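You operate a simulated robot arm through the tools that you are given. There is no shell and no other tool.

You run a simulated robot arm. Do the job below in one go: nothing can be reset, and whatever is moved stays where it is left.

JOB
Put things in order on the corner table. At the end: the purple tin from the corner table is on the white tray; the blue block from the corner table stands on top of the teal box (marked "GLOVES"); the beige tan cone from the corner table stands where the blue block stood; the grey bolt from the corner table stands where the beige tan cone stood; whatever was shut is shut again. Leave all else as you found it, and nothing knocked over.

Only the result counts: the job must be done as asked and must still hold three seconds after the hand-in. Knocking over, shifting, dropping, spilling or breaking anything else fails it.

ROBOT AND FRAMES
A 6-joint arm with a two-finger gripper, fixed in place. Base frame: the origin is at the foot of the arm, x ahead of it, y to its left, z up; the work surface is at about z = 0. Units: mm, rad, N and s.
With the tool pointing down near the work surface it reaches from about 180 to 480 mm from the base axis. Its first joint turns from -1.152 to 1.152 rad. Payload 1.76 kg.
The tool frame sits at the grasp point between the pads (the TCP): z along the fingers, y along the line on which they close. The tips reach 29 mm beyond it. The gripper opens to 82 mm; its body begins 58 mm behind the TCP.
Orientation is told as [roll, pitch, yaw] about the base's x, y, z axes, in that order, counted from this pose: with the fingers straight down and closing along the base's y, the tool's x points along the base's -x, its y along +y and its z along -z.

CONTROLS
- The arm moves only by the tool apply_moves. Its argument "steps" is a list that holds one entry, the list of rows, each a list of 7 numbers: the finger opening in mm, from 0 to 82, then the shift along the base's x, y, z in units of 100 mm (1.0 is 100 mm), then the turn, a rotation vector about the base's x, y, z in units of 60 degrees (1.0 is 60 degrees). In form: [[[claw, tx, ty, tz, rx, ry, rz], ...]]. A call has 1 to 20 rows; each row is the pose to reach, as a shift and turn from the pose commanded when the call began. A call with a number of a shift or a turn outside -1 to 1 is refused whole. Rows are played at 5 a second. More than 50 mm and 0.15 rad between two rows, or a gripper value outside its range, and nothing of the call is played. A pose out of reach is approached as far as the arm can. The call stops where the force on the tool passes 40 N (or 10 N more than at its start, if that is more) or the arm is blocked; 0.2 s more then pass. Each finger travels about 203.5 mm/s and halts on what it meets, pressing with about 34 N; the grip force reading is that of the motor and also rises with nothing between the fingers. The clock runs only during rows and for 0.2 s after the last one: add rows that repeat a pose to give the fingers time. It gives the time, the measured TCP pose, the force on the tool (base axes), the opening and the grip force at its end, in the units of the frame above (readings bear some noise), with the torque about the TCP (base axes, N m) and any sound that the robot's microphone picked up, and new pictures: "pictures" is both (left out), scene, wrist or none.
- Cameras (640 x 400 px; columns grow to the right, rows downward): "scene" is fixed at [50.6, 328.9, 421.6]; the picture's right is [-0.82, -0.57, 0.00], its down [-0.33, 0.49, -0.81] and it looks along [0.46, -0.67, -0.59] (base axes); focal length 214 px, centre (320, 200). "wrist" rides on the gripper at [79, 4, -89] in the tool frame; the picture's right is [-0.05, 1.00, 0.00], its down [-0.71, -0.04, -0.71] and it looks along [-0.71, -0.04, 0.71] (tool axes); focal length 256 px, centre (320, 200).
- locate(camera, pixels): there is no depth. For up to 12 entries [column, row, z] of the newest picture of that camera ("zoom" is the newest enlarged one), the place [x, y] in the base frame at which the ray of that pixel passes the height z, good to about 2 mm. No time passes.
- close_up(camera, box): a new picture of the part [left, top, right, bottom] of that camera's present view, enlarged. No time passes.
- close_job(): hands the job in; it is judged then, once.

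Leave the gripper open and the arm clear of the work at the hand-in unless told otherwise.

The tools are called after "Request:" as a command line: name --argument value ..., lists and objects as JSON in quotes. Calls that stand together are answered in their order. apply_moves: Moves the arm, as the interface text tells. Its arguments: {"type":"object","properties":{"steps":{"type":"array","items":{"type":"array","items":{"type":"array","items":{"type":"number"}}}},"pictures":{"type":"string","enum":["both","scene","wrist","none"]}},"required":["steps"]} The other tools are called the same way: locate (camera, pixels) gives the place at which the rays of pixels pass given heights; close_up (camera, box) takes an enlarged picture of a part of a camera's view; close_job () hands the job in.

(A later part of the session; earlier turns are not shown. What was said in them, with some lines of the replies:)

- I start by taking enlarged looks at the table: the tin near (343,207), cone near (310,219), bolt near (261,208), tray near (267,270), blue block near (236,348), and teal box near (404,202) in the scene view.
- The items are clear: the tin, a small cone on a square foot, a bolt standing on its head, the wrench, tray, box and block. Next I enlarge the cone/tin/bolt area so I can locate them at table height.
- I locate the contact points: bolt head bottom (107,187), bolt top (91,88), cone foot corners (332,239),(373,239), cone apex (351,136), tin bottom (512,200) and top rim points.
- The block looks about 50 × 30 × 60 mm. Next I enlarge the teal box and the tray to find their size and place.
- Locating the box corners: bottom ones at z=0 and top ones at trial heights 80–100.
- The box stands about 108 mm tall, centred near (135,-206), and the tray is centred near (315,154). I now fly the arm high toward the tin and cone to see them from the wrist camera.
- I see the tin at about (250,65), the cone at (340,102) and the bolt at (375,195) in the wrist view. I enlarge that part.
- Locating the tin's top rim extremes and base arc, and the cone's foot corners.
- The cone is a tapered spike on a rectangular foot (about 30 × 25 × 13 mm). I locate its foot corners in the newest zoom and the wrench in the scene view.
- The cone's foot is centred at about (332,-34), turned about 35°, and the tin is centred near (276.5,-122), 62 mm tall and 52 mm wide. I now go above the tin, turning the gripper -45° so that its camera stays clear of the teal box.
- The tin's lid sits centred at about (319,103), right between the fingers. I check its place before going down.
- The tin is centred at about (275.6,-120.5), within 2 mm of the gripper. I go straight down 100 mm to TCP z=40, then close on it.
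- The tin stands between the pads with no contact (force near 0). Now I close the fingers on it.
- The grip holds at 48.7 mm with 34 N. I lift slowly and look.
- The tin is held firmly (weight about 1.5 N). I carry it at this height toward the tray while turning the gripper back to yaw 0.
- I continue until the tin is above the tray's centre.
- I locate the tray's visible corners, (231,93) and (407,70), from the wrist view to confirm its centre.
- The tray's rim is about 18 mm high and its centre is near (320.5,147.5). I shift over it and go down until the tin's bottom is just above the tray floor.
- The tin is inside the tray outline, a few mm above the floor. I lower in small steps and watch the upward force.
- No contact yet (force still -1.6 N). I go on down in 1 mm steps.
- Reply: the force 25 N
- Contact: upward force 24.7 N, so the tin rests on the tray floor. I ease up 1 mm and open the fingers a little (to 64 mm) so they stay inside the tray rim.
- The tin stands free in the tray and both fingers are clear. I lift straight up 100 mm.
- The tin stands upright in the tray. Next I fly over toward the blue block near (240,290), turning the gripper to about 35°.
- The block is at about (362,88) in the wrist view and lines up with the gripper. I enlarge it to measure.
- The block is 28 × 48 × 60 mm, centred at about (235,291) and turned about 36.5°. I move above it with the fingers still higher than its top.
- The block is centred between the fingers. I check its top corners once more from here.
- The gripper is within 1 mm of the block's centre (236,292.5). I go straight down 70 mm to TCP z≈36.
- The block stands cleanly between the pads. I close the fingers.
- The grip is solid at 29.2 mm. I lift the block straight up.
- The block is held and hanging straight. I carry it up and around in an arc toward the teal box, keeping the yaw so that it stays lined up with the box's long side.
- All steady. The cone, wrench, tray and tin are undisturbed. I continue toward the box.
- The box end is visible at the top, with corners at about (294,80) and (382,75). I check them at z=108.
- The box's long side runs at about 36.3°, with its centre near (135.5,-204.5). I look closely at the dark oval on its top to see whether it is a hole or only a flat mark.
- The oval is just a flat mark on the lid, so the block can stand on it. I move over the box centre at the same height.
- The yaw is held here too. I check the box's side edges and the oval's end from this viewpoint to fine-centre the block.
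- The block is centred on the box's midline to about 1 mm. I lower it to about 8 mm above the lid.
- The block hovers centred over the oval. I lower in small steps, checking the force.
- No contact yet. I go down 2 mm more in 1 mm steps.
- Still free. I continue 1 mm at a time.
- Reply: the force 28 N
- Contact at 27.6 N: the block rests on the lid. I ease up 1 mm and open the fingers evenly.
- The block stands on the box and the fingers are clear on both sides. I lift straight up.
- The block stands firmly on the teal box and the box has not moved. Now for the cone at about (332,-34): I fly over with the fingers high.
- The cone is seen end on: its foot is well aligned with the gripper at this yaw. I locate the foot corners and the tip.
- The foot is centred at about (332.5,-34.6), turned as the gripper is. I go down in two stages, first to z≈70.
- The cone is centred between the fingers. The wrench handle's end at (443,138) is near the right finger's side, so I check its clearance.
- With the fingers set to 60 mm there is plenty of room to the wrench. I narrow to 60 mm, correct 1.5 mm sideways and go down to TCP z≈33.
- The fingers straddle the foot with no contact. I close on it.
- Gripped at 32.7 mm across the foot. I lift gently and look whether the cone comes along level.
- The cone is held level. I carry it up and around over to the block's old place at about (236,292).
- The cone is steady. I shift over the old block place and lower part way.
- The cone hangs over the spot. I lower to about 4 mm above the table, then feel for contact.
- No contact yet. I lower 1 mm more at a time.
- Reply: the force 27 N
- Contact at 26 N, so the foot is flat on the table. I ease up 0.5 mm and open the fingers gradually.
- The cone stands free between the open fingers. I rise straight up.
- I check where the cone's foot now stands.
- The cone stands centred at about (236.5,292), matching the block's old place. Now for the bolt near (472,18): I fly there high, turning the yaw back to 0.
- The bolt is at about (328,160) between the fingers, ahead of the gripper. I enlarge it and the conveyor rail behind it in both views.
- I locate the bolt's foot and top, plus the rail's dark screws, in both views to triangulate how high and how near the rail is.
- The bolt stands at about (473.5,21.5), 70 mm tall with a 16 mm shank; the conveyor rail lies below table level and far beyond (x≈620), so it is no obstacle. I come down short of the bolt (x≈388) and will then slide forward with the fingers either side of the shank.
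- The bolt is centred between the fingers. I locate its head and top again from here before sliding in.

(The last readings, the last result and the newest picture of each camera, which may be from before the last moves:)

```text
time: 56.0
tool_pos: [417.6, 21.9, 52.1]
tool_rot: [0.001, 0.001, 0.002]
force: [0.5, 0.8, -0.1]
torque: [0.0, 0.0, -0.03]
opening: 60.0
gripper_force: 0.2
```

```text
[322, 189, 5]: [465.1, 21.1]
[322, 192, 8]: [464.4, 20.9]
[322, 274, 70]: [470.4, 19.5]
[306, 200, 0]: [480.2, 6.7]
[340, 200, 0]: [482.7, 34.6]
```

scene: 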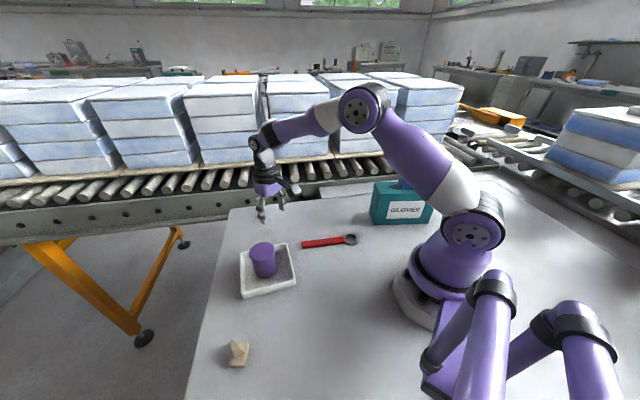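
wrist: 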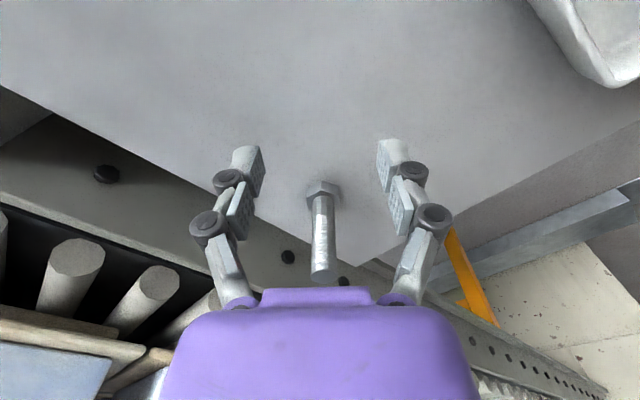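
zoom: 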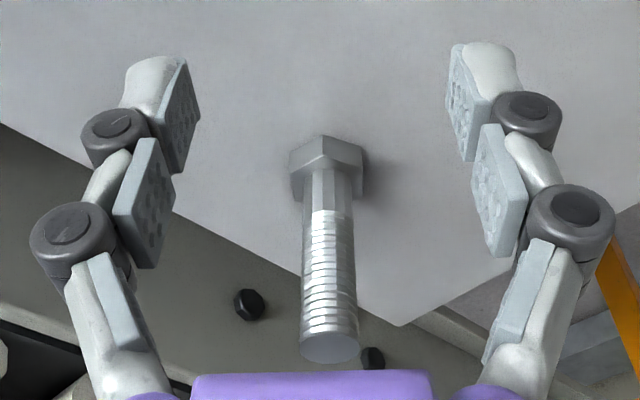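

I slide forward 45 mm toward the bolt and look again.

Request:
apply_moves --steps '[[[60, 0.15, 0, 0, 0, 0, 0], [60, 0.3, 0, 0, 0, 0, 0], [60, 0.42, 0, 0, 0, 0, 0], [60, 0.42, 0, 0, 0, 0, 0]]]' --pictures "both"

Request:
close_up --camera "wrist" --box '[200, 90, 440, 270]'

Request:
close_up --camera "scene" --box '[216, 160, 312, 230]'

```text
time: 57.0
tool_pos: [458.7, 21.4, 52.6]
tool_rot: [0.0, -0.001, -0.002]
force: [-0.2, -0.4, -0.4]
torque: [-0.02, 0.0, 0.02]
opening: 59.8
gripper_force: 0.0
```

scene: 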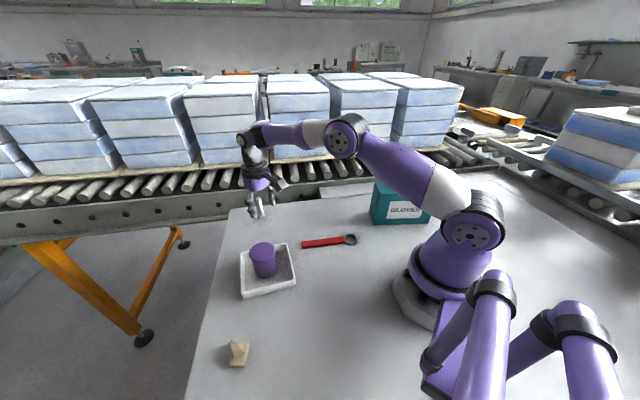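
wrist: 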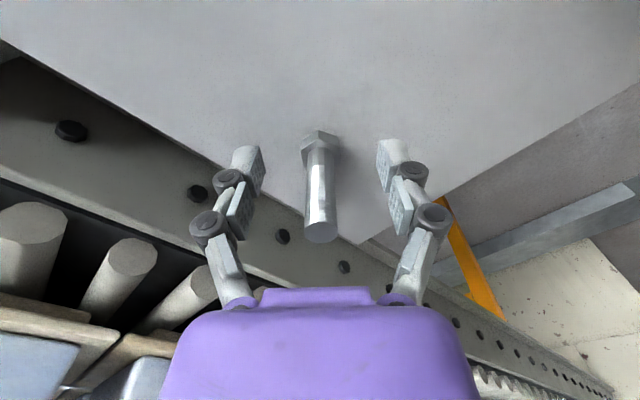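

```text
2.22 times, centred on (320, 180) of wrist
```

zoom: 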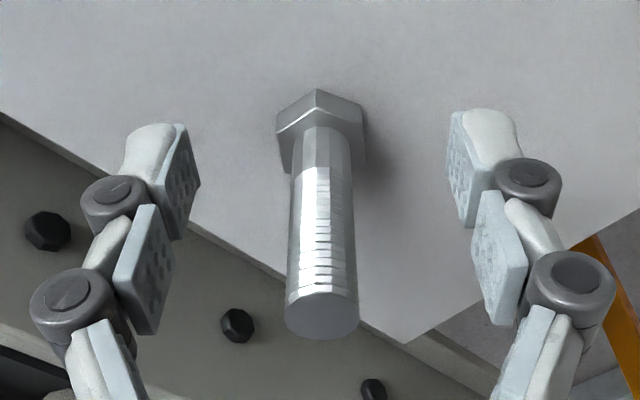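

```text
5.71 times, centred on (264, 195) of scene
```

zoom: 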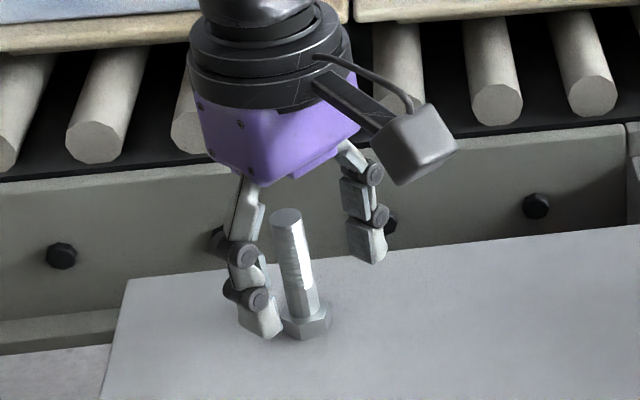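

The bolt is about 12 mm ahead of the grasp point and centred sideways. I slide the last 12 mm.

Request:
apply_moves --steps '[[[60, 0.06, 0, 0, 0, 0, 0], [60, 0.12, 0, 0, 0, 0, 0], [60, 0.12, 0, 0, 0, 0, 0]]]' --pictures "both"

Request:
close_up --camera "wrist" --box '[200, 90, 440, 270]'

```text
time: 57.8
tool_pos: [470.5, 21.5, 52.6]
tool_rot: [0.0, 0.001, 0.001]
force: [0.1, -0.2, 0.9]
torque: [0.0, -0.01, -0.01]
opening: 60.0
gripper_force: 0.0
```

scene: 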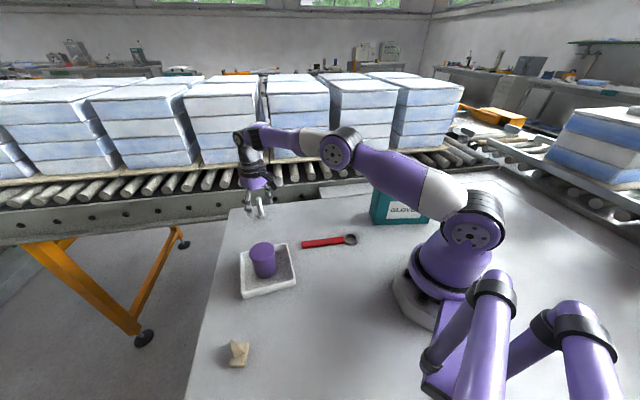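
wrist: 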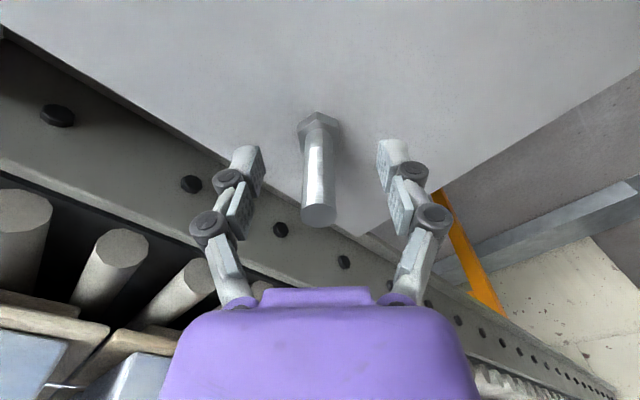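

```text
2.22 times, centred on (320, 180) of wrist
```

zoom: 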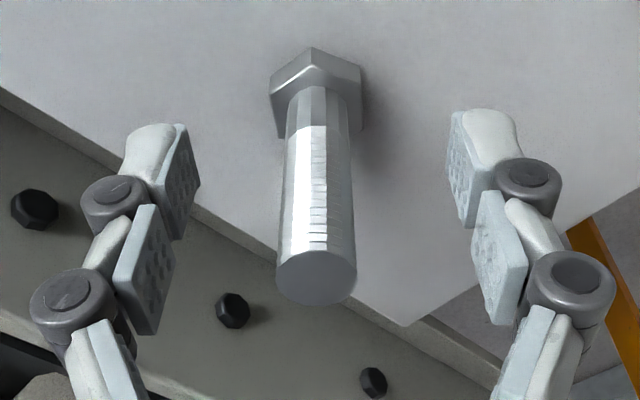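

The bolt shank now sits right at the grasp point. I close on it.

Request:
apply_moves --steps '[[[40, 0, 0, 0, 0, 0, 0], [28, 0, 0, 0, 0, 0, 0], [20, 0, 0, 0, 0, 0, 0], [12, 0, 0, 0, 0, 0, 0], [8, 0, 0, 0, 0, 0, 0], [8, 0, 0, 0, 0, 0, 0]]]' --pictures "both"

Request:
close_up --camera "wrist" --box '[200, 90, 440, 270]'

```text
time: 59.2
tool_pos: [471.5, 22.2, 52.0]
tool_rot: [0.002, 0.0, 0.0]
force: [-0.4, -1.2, 1.0]
torque: [-0.04, 0.02, 0.0]
opening: 14.9
gripper_force: 34.6
```

scene: 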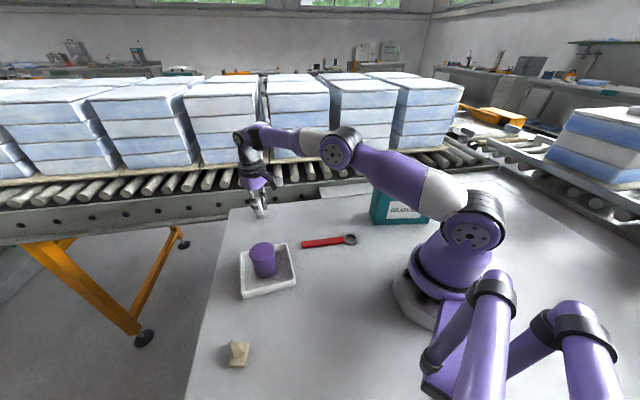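
wrist: 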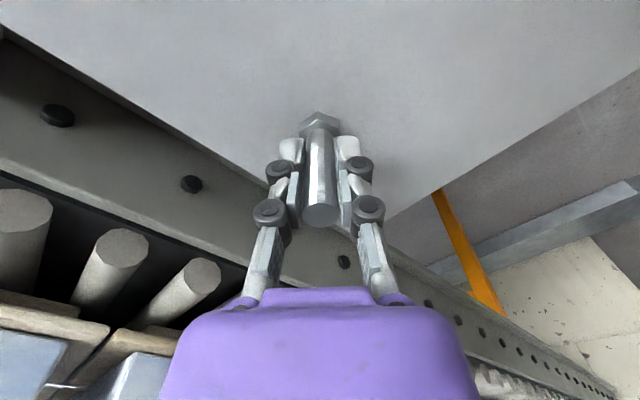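

```text
2.22 times, centred on (320, 180) of wrist
```

zoom: 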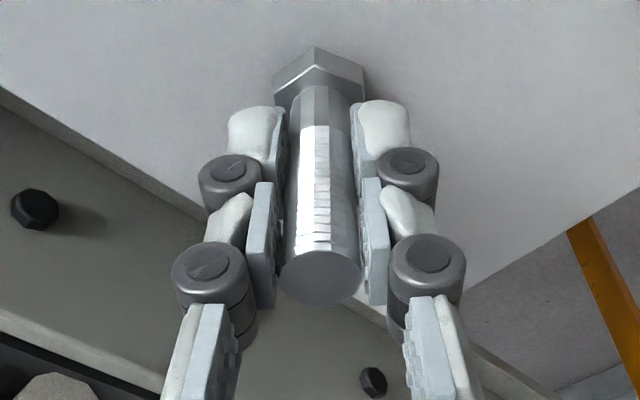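

The shank is gripped at 14.9 mm. I lift straight up a little, then draw back.

Request:
apply_moves --steps '[[[8, 0, 0, 0.05, 0, 0, 0], [8, 0, 0, 0.12, 0, 0, 0], [8, 0, 0, 0.2, 0, 0, 0], [8, 0, 0, 0.2, 0, 0, 0]]]' --pictures "both"

Request:
close_up --camera "scene" --box '[216, 160, 312, 230]'

```text
time: 60.2
tool_pos: [470.9, 22.7, 73.7]
tool_rot: [0.0, 0.001, 0.002]
force: [-0.5, -0.8, -1.1]
torque: [0.0, 0.0, 0.01]
opening: 14.8
gripper_force: 33.9
```

scene: 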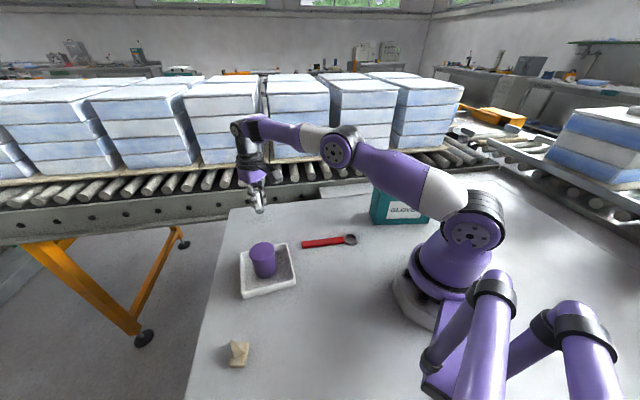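
wrist: 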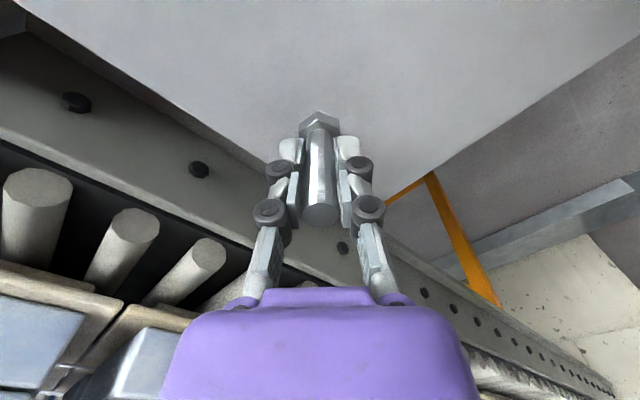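

```text
5.71 times, centred on (264, 195) of scene
```

zoom: 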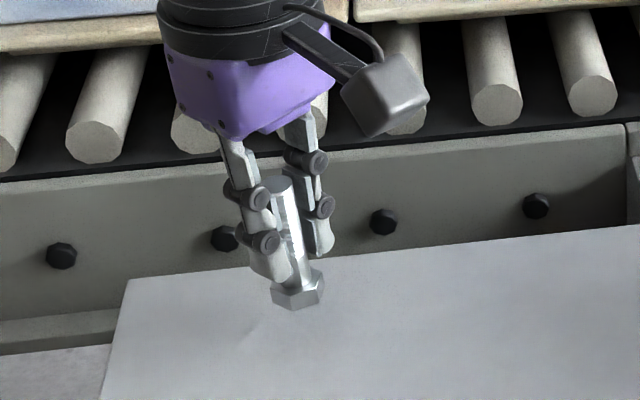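

The bolt hangs straight with its head about 20 mm up. I carry it back toward the cone's old place at (332.4,-34.6).

Request:
apply_moves --steps '[[[8, -0.2, -0.05, 0.15, 0, 0, 0], [8, -0.5, -0.15, 0.3, 0, 0, 0], [8, -0.75, -0.25, 0.3, 0, 0, 0], [8, -0.95, -0.35, 0.3, 0, 0, 0]]]' --pictures "none"

Request:
apply_moves --steps '[[[8, -0.25, -0.12, 0, 0, 0, 0], [8, -0.444, -0.209, 0, 0, 0, 0], [8, -0.444, -0.209, -0.2, 0, 0, 0], [8, -0.444, -0.209, -0.35, 0, 0, 0], [8, -0.444, -0.209, -0.35, 0, 0, 0]]]' --pictures "both"

Request:
close_up --camera "scene" --box '[256, 170, 368, 250]'

```text
time: 61.2
tool_pos: [376.2, -11.6, 100.8]
tool_rot: [0.001, 0.001, 0.0]
force: [0.0, -0.3, -1.5]
torque: [0.01, -0.02, 0.03]
opening: 14.8
gripper_force: 33.9
```

```text
time: 62.4
tool_pos: [333.2, -33.6, 65.7]
tool_rot: [0.0, 0.0, 0.0]
force: [0.3, -1.0, -1.8]
torque: [0.0, 0.0, 0.0]
opening: 14.8
gripper_force: 34.4
```

scene: 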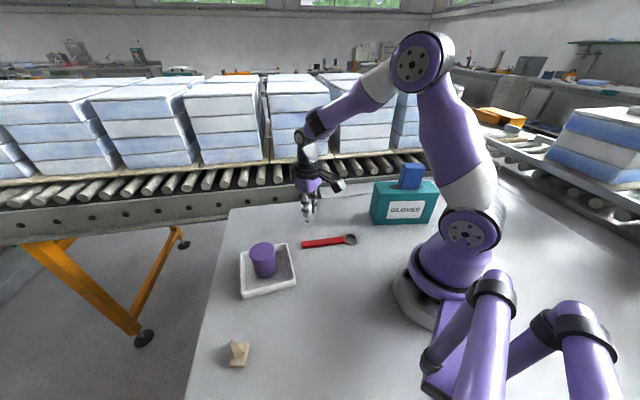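
wrist: 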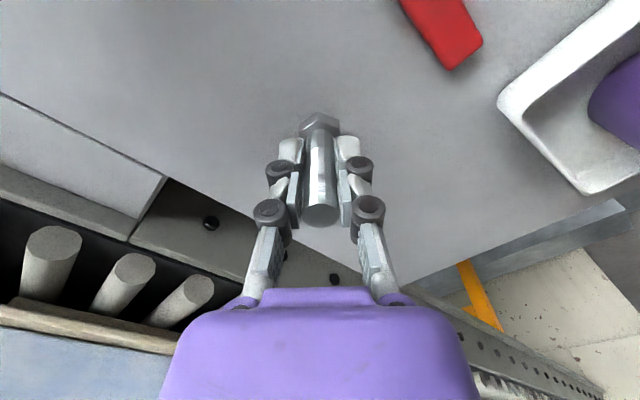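

```text
5.00 times, centred on (312, 210) of scene
```

zoom: 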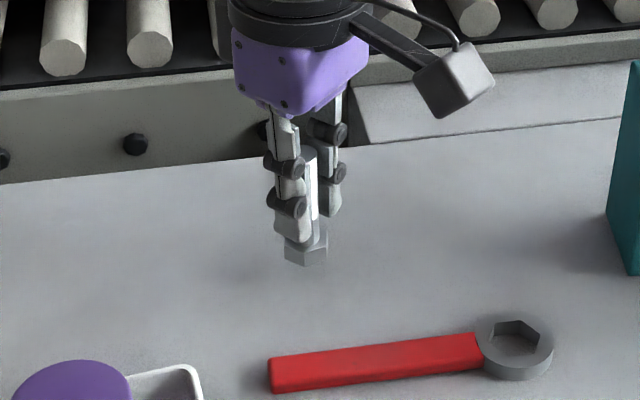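

The bolt is about 15 mm above the spot. I lower it, then feel for contact in small steps.

Request:
apply_moves --steps '[[[8, 0, 0, -0.06, 0, 0, 0], [8, 0, 0, -0.11, 0, 0, 0], [8, 0, 0, -0.13, 0, 0, 0], [8, 0, 0, -0.13, 0, 0, 0]]]' --pictures "none"

Request:
apply_moves --steps '[[[8, 0, 0, -0.01, 0, 0, 0], [8, 0, 0, -0.01, 0, 0, 0]]]' --pictures "none"

```text
time: 63.4
tool_pos: [333.2, -33.4, 53.9]
tool_rot: [0.0, 0.0, 0.001]
force: [0.3, 0.3, -0.9]
torque: [-0.02, 0.02, -0.02]
opening: 14.9
gripper_force: 33.9
```

```text
time: 64.0
tool_pos: [333.2, -34.4, 52.4]
tool_rot: [-0.002, 0.0, 0.0]
force: [-0.3, -0.2, -2.1]
torque: [0.01, -0.01, 0.02]
opening: 14.9
gripper_force: 34.2
```

No contact yet (-2 N is its own weight). I lower 1 mm, then 0.5 mm more.

Request:
apply_moves --steps '[[[8, 0, 0, -0.01, 0, 0, 0], [8, 0, 0, -0.01, 0, 0, 0]]]' --pictures "none"

Request:
apply_moves --steps '[[[8, 0, 0, -0.005, 0, 0, 0], [8, 0, 0, -0.005, 0, 0, 0]]]' --pictures "none"

```text
time: 64.6
tool_pos: [332.3, -34.3, 50.9]
tool_rot: [-0.002, -0.001, 0.002]
force: [-0.8, 0.1, 1.1]
torque: [0.03, -0.01, 0.02]
opening: 14.9
gripper_force: 33.3
```

```text
time: 65.2
tool_pos: [333.0, -34.3, 52.3]
tool_rot: [-0.001, 0.0, 0.0]
force: [-5.5, 2.0, 12.9]
torque: [0.05, 0.2, 0.05]
opening: 14.8
gripper_force: 33.9
```

Contact at about 13 N: the bolt's head is on the table. I ease up 0.3 mm and open the fingers slowly.

Request:
apply_moves --steps '[[[8, 0, 0, 0.003, 0, 0, 0], [14, 0, 0, 0.003, 0, 0, 0], [17, 0, 0, 0.003, 0, 0, 0], [20, 0, 0, 0.003, 0, 0, 0], [26, 0, 0, 0.003, 0, 0, 0], [34, 0, 0, 0.003, 0, 0, 0], [42, 0, 0, 0.003, 0, 0, 0], [42, 0, 0, 0.003, 0, 0, 0]]]' --pictures "both"

Request:
close_up --camera "wrist" --box '[200, 90, 440, 270]'

Request:
close_up --camera "scene" --box '[256, 170, 368, 250]'

```text
time: 67.0
tool_pos: [332.4, -34.8, 52.6]
tool_rot: [-0.001, 0.001, 0.0]
force: [0.4, 0.0, 0.8]
torque: [-0.01, 0.0, -0.02]
opening: 41.7
gripper_force: 0.1
```

scene: 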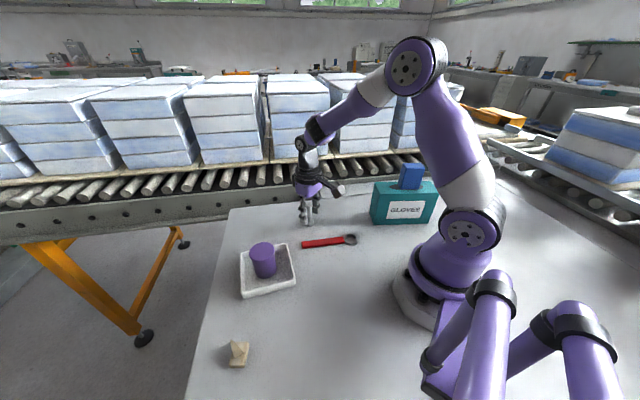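
wrist: 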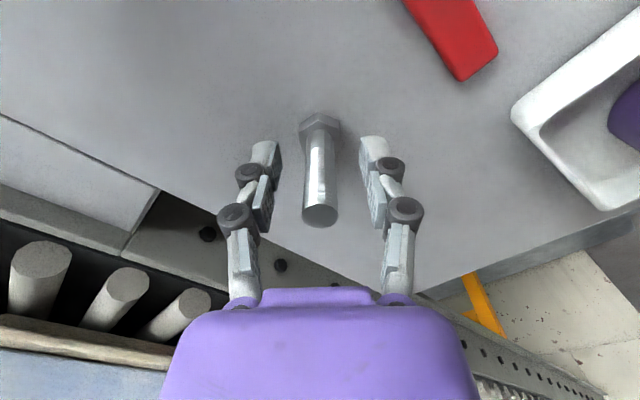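

```text
2.22 times, centred on (320, 180) of wrist
```

zoom: 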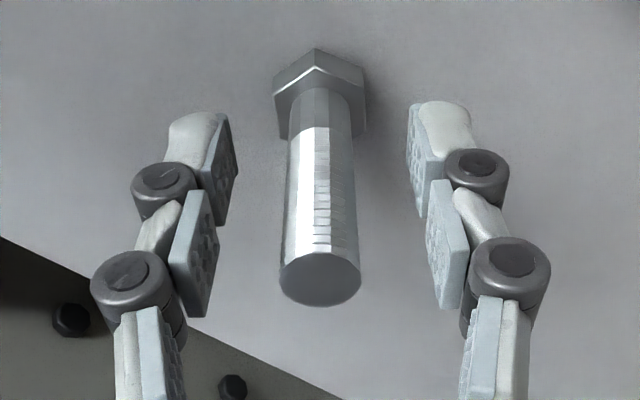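

```text
5.00 times, centred on (312, 210) of scene
```

zoom: 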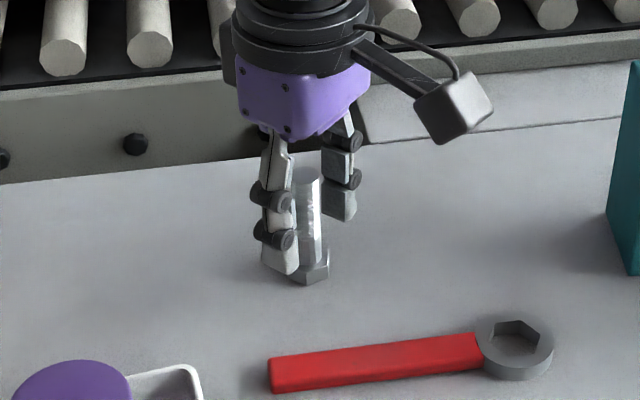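

The bolt stands by itself with the fingers clear. I rise straight up 100 mm.

Request:
apply_moves --steps '[[[46, 0, 0, 0.08, 0, 0, 0], [50, 0, 0, 0.25, 0, 0, 0], [50, 0, 0, 0.55, 0, 0, 0], [60, 0, 0, 1.0, 0, 0, 0], [60, 0, 0, 1.0, 0, 0, 0]]]' --pictures "both"

Request:
close_up --camera "scene" --box '[226, 170, 446, 300]'

Request:
close_up --camera "wrist" --box '[260, 20, 380, 110]'

```text
time: 68.2
tool_pos: [334.7, -35.2, 152.0]
tool_rot: [0.0, 0.0, 0.001]
force: [-0.4, 0.0, -0.3]
torque: [0.0, -0.05, 0.02]
opening: 60.3
gripper_force: 0.1
```

scene: 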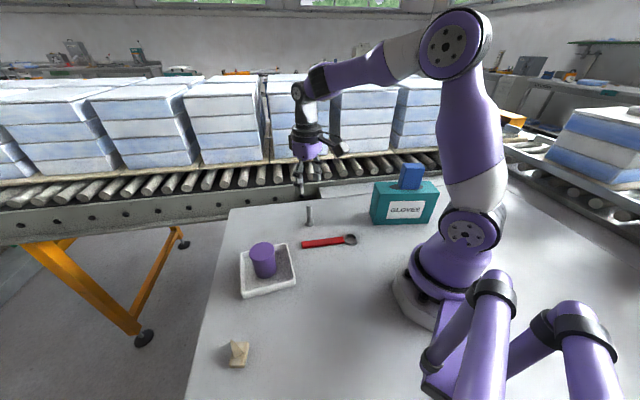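
wrist: 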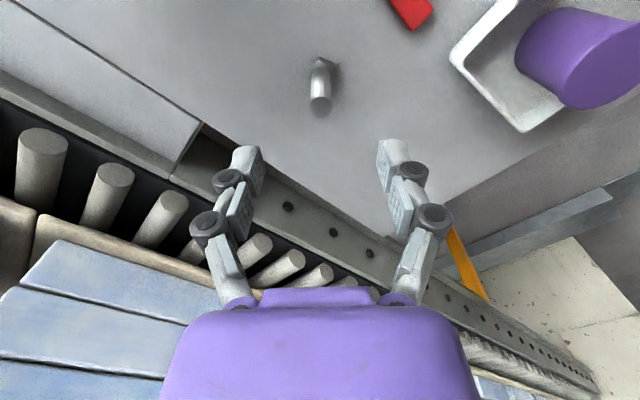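

```text
2.91 times, centred on (336, 235) of scene
```

zoom: 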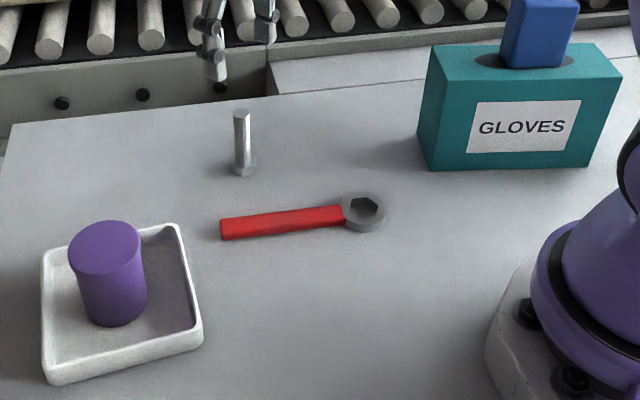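

```text
4.44 times, centred on (320, 65) of wrist
```

zoom: 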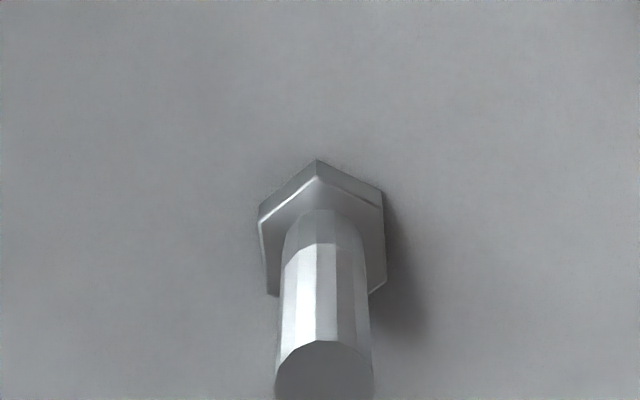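

All pieces stand. I check the bolt's place from this view.

Request:
locate --camera "zoom" --pixels '[[317, 160, 0], [260, 225, 9], [384, 205, 9], [268, 293, 9], [384, 285, 9], [325, 372, 70], [318, 178, 9]]'

Request:
locate --camera "scene" --pixels '[[309, 225, 0], [308.5, 208, 70], [309, 224, 4]]'

```text
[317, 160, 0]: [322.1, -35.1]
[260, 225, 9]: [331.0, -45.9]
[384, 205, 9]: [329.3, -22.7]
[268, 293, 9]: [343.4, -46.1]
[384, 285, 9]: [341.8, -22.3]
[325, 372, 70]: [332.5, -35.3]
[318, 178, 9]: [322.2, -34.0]
```

```text
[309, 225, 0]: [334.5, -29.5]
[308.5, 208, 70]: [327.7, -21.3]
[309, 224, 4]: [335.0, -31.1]
```

The bolt stands at about (334,-34.5), within 2 mm of where the cone stood. I raise the arm clear, open the gripper fully and take final pictures.

Request:
apply_moves --steps '[[[60, 0, 0, 0.35, 0, 0, 0], [70, -0.1, 0.2, 0.65, 0, 0, 0], [82, -0.2, 0.5, 0.9, 0, 0, 0], [82, -0.3, 0.8, 1.0, 0, 0, 0], [82, -0.3, 0.8, 1.0, 0, 0, 0]]]' --pictures "both"

Request:
close_up --camera "scene" --box '[200, 165, 460, 385]'

Request:
close_up --camera "scene" --box '[350, 140, 462, 235]'

```text
time: 69.4
tool_pos: [303.7, 44.1, 251.2]
tool_rot: [0.001, 0.0, 0.0]
force: [0.1, 0.6, -0.1]
torque: [0.01, 0.0, 0.0]
opening: 82.2
gripper_force: 0.1
```

scene: 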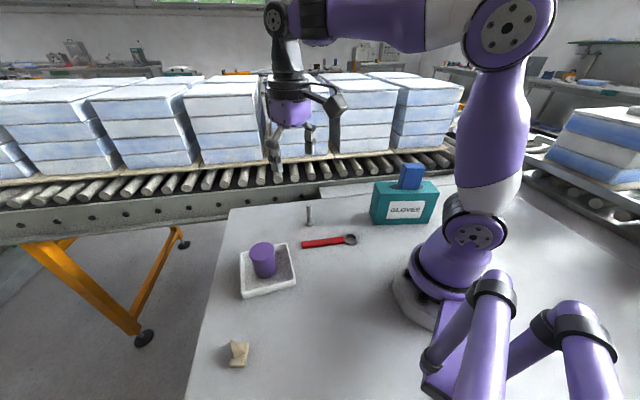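
wrist: 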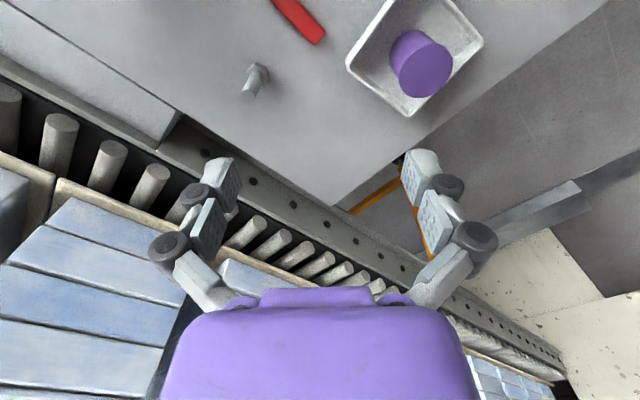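

```text
1.82 times, centred on (330, 275) of scene
```

zoom: 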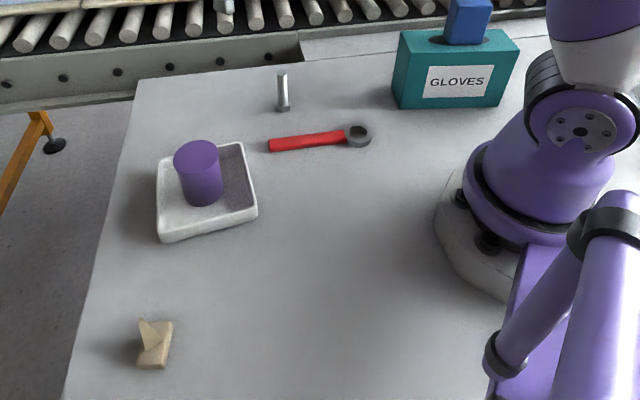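

```text
4.21 times, centred on (406, 188) of scene
```

zoom: 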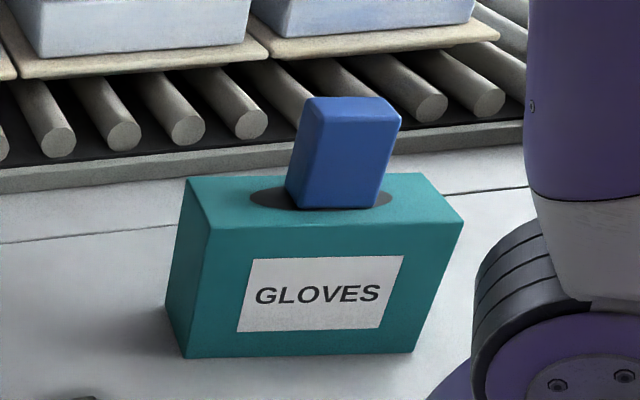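

The final pictures show:
- The purple tin is upright in the white tray.
- The blue block stands on the teal box.
- The cone stands where the block was.
- The bolt stands where the cone was.
- The wrench, tray and box have not moved.

Nothing on the table was shut at the start, so there is nothing to close again. The gripper is open and the arm is clear, so I hand the job in.

Request:
close_job

```text
The job is handed in.
```

The job is done and handed in. The final pictures show everything standing as asked:

- **Purple tin:** upright in the white tray, close to its centre.
- **Blue block:** standing on top of the teal "GLOVES" box, lined up with its long side.
- **Beige tan cone:** standing where the blue block was, within about 1 mm of the block's measured centre.
- **Grey bolt:** standing on its head where the cone was, within about 2 mm of the cone's measured centre.

In the pictures, the wrench, tray and teal box have not moved, and nothing was knocked over. I saw nothing on the table that was shut at the start, so nothing needed closing again. The gripper is open and the arm is clear of the work.
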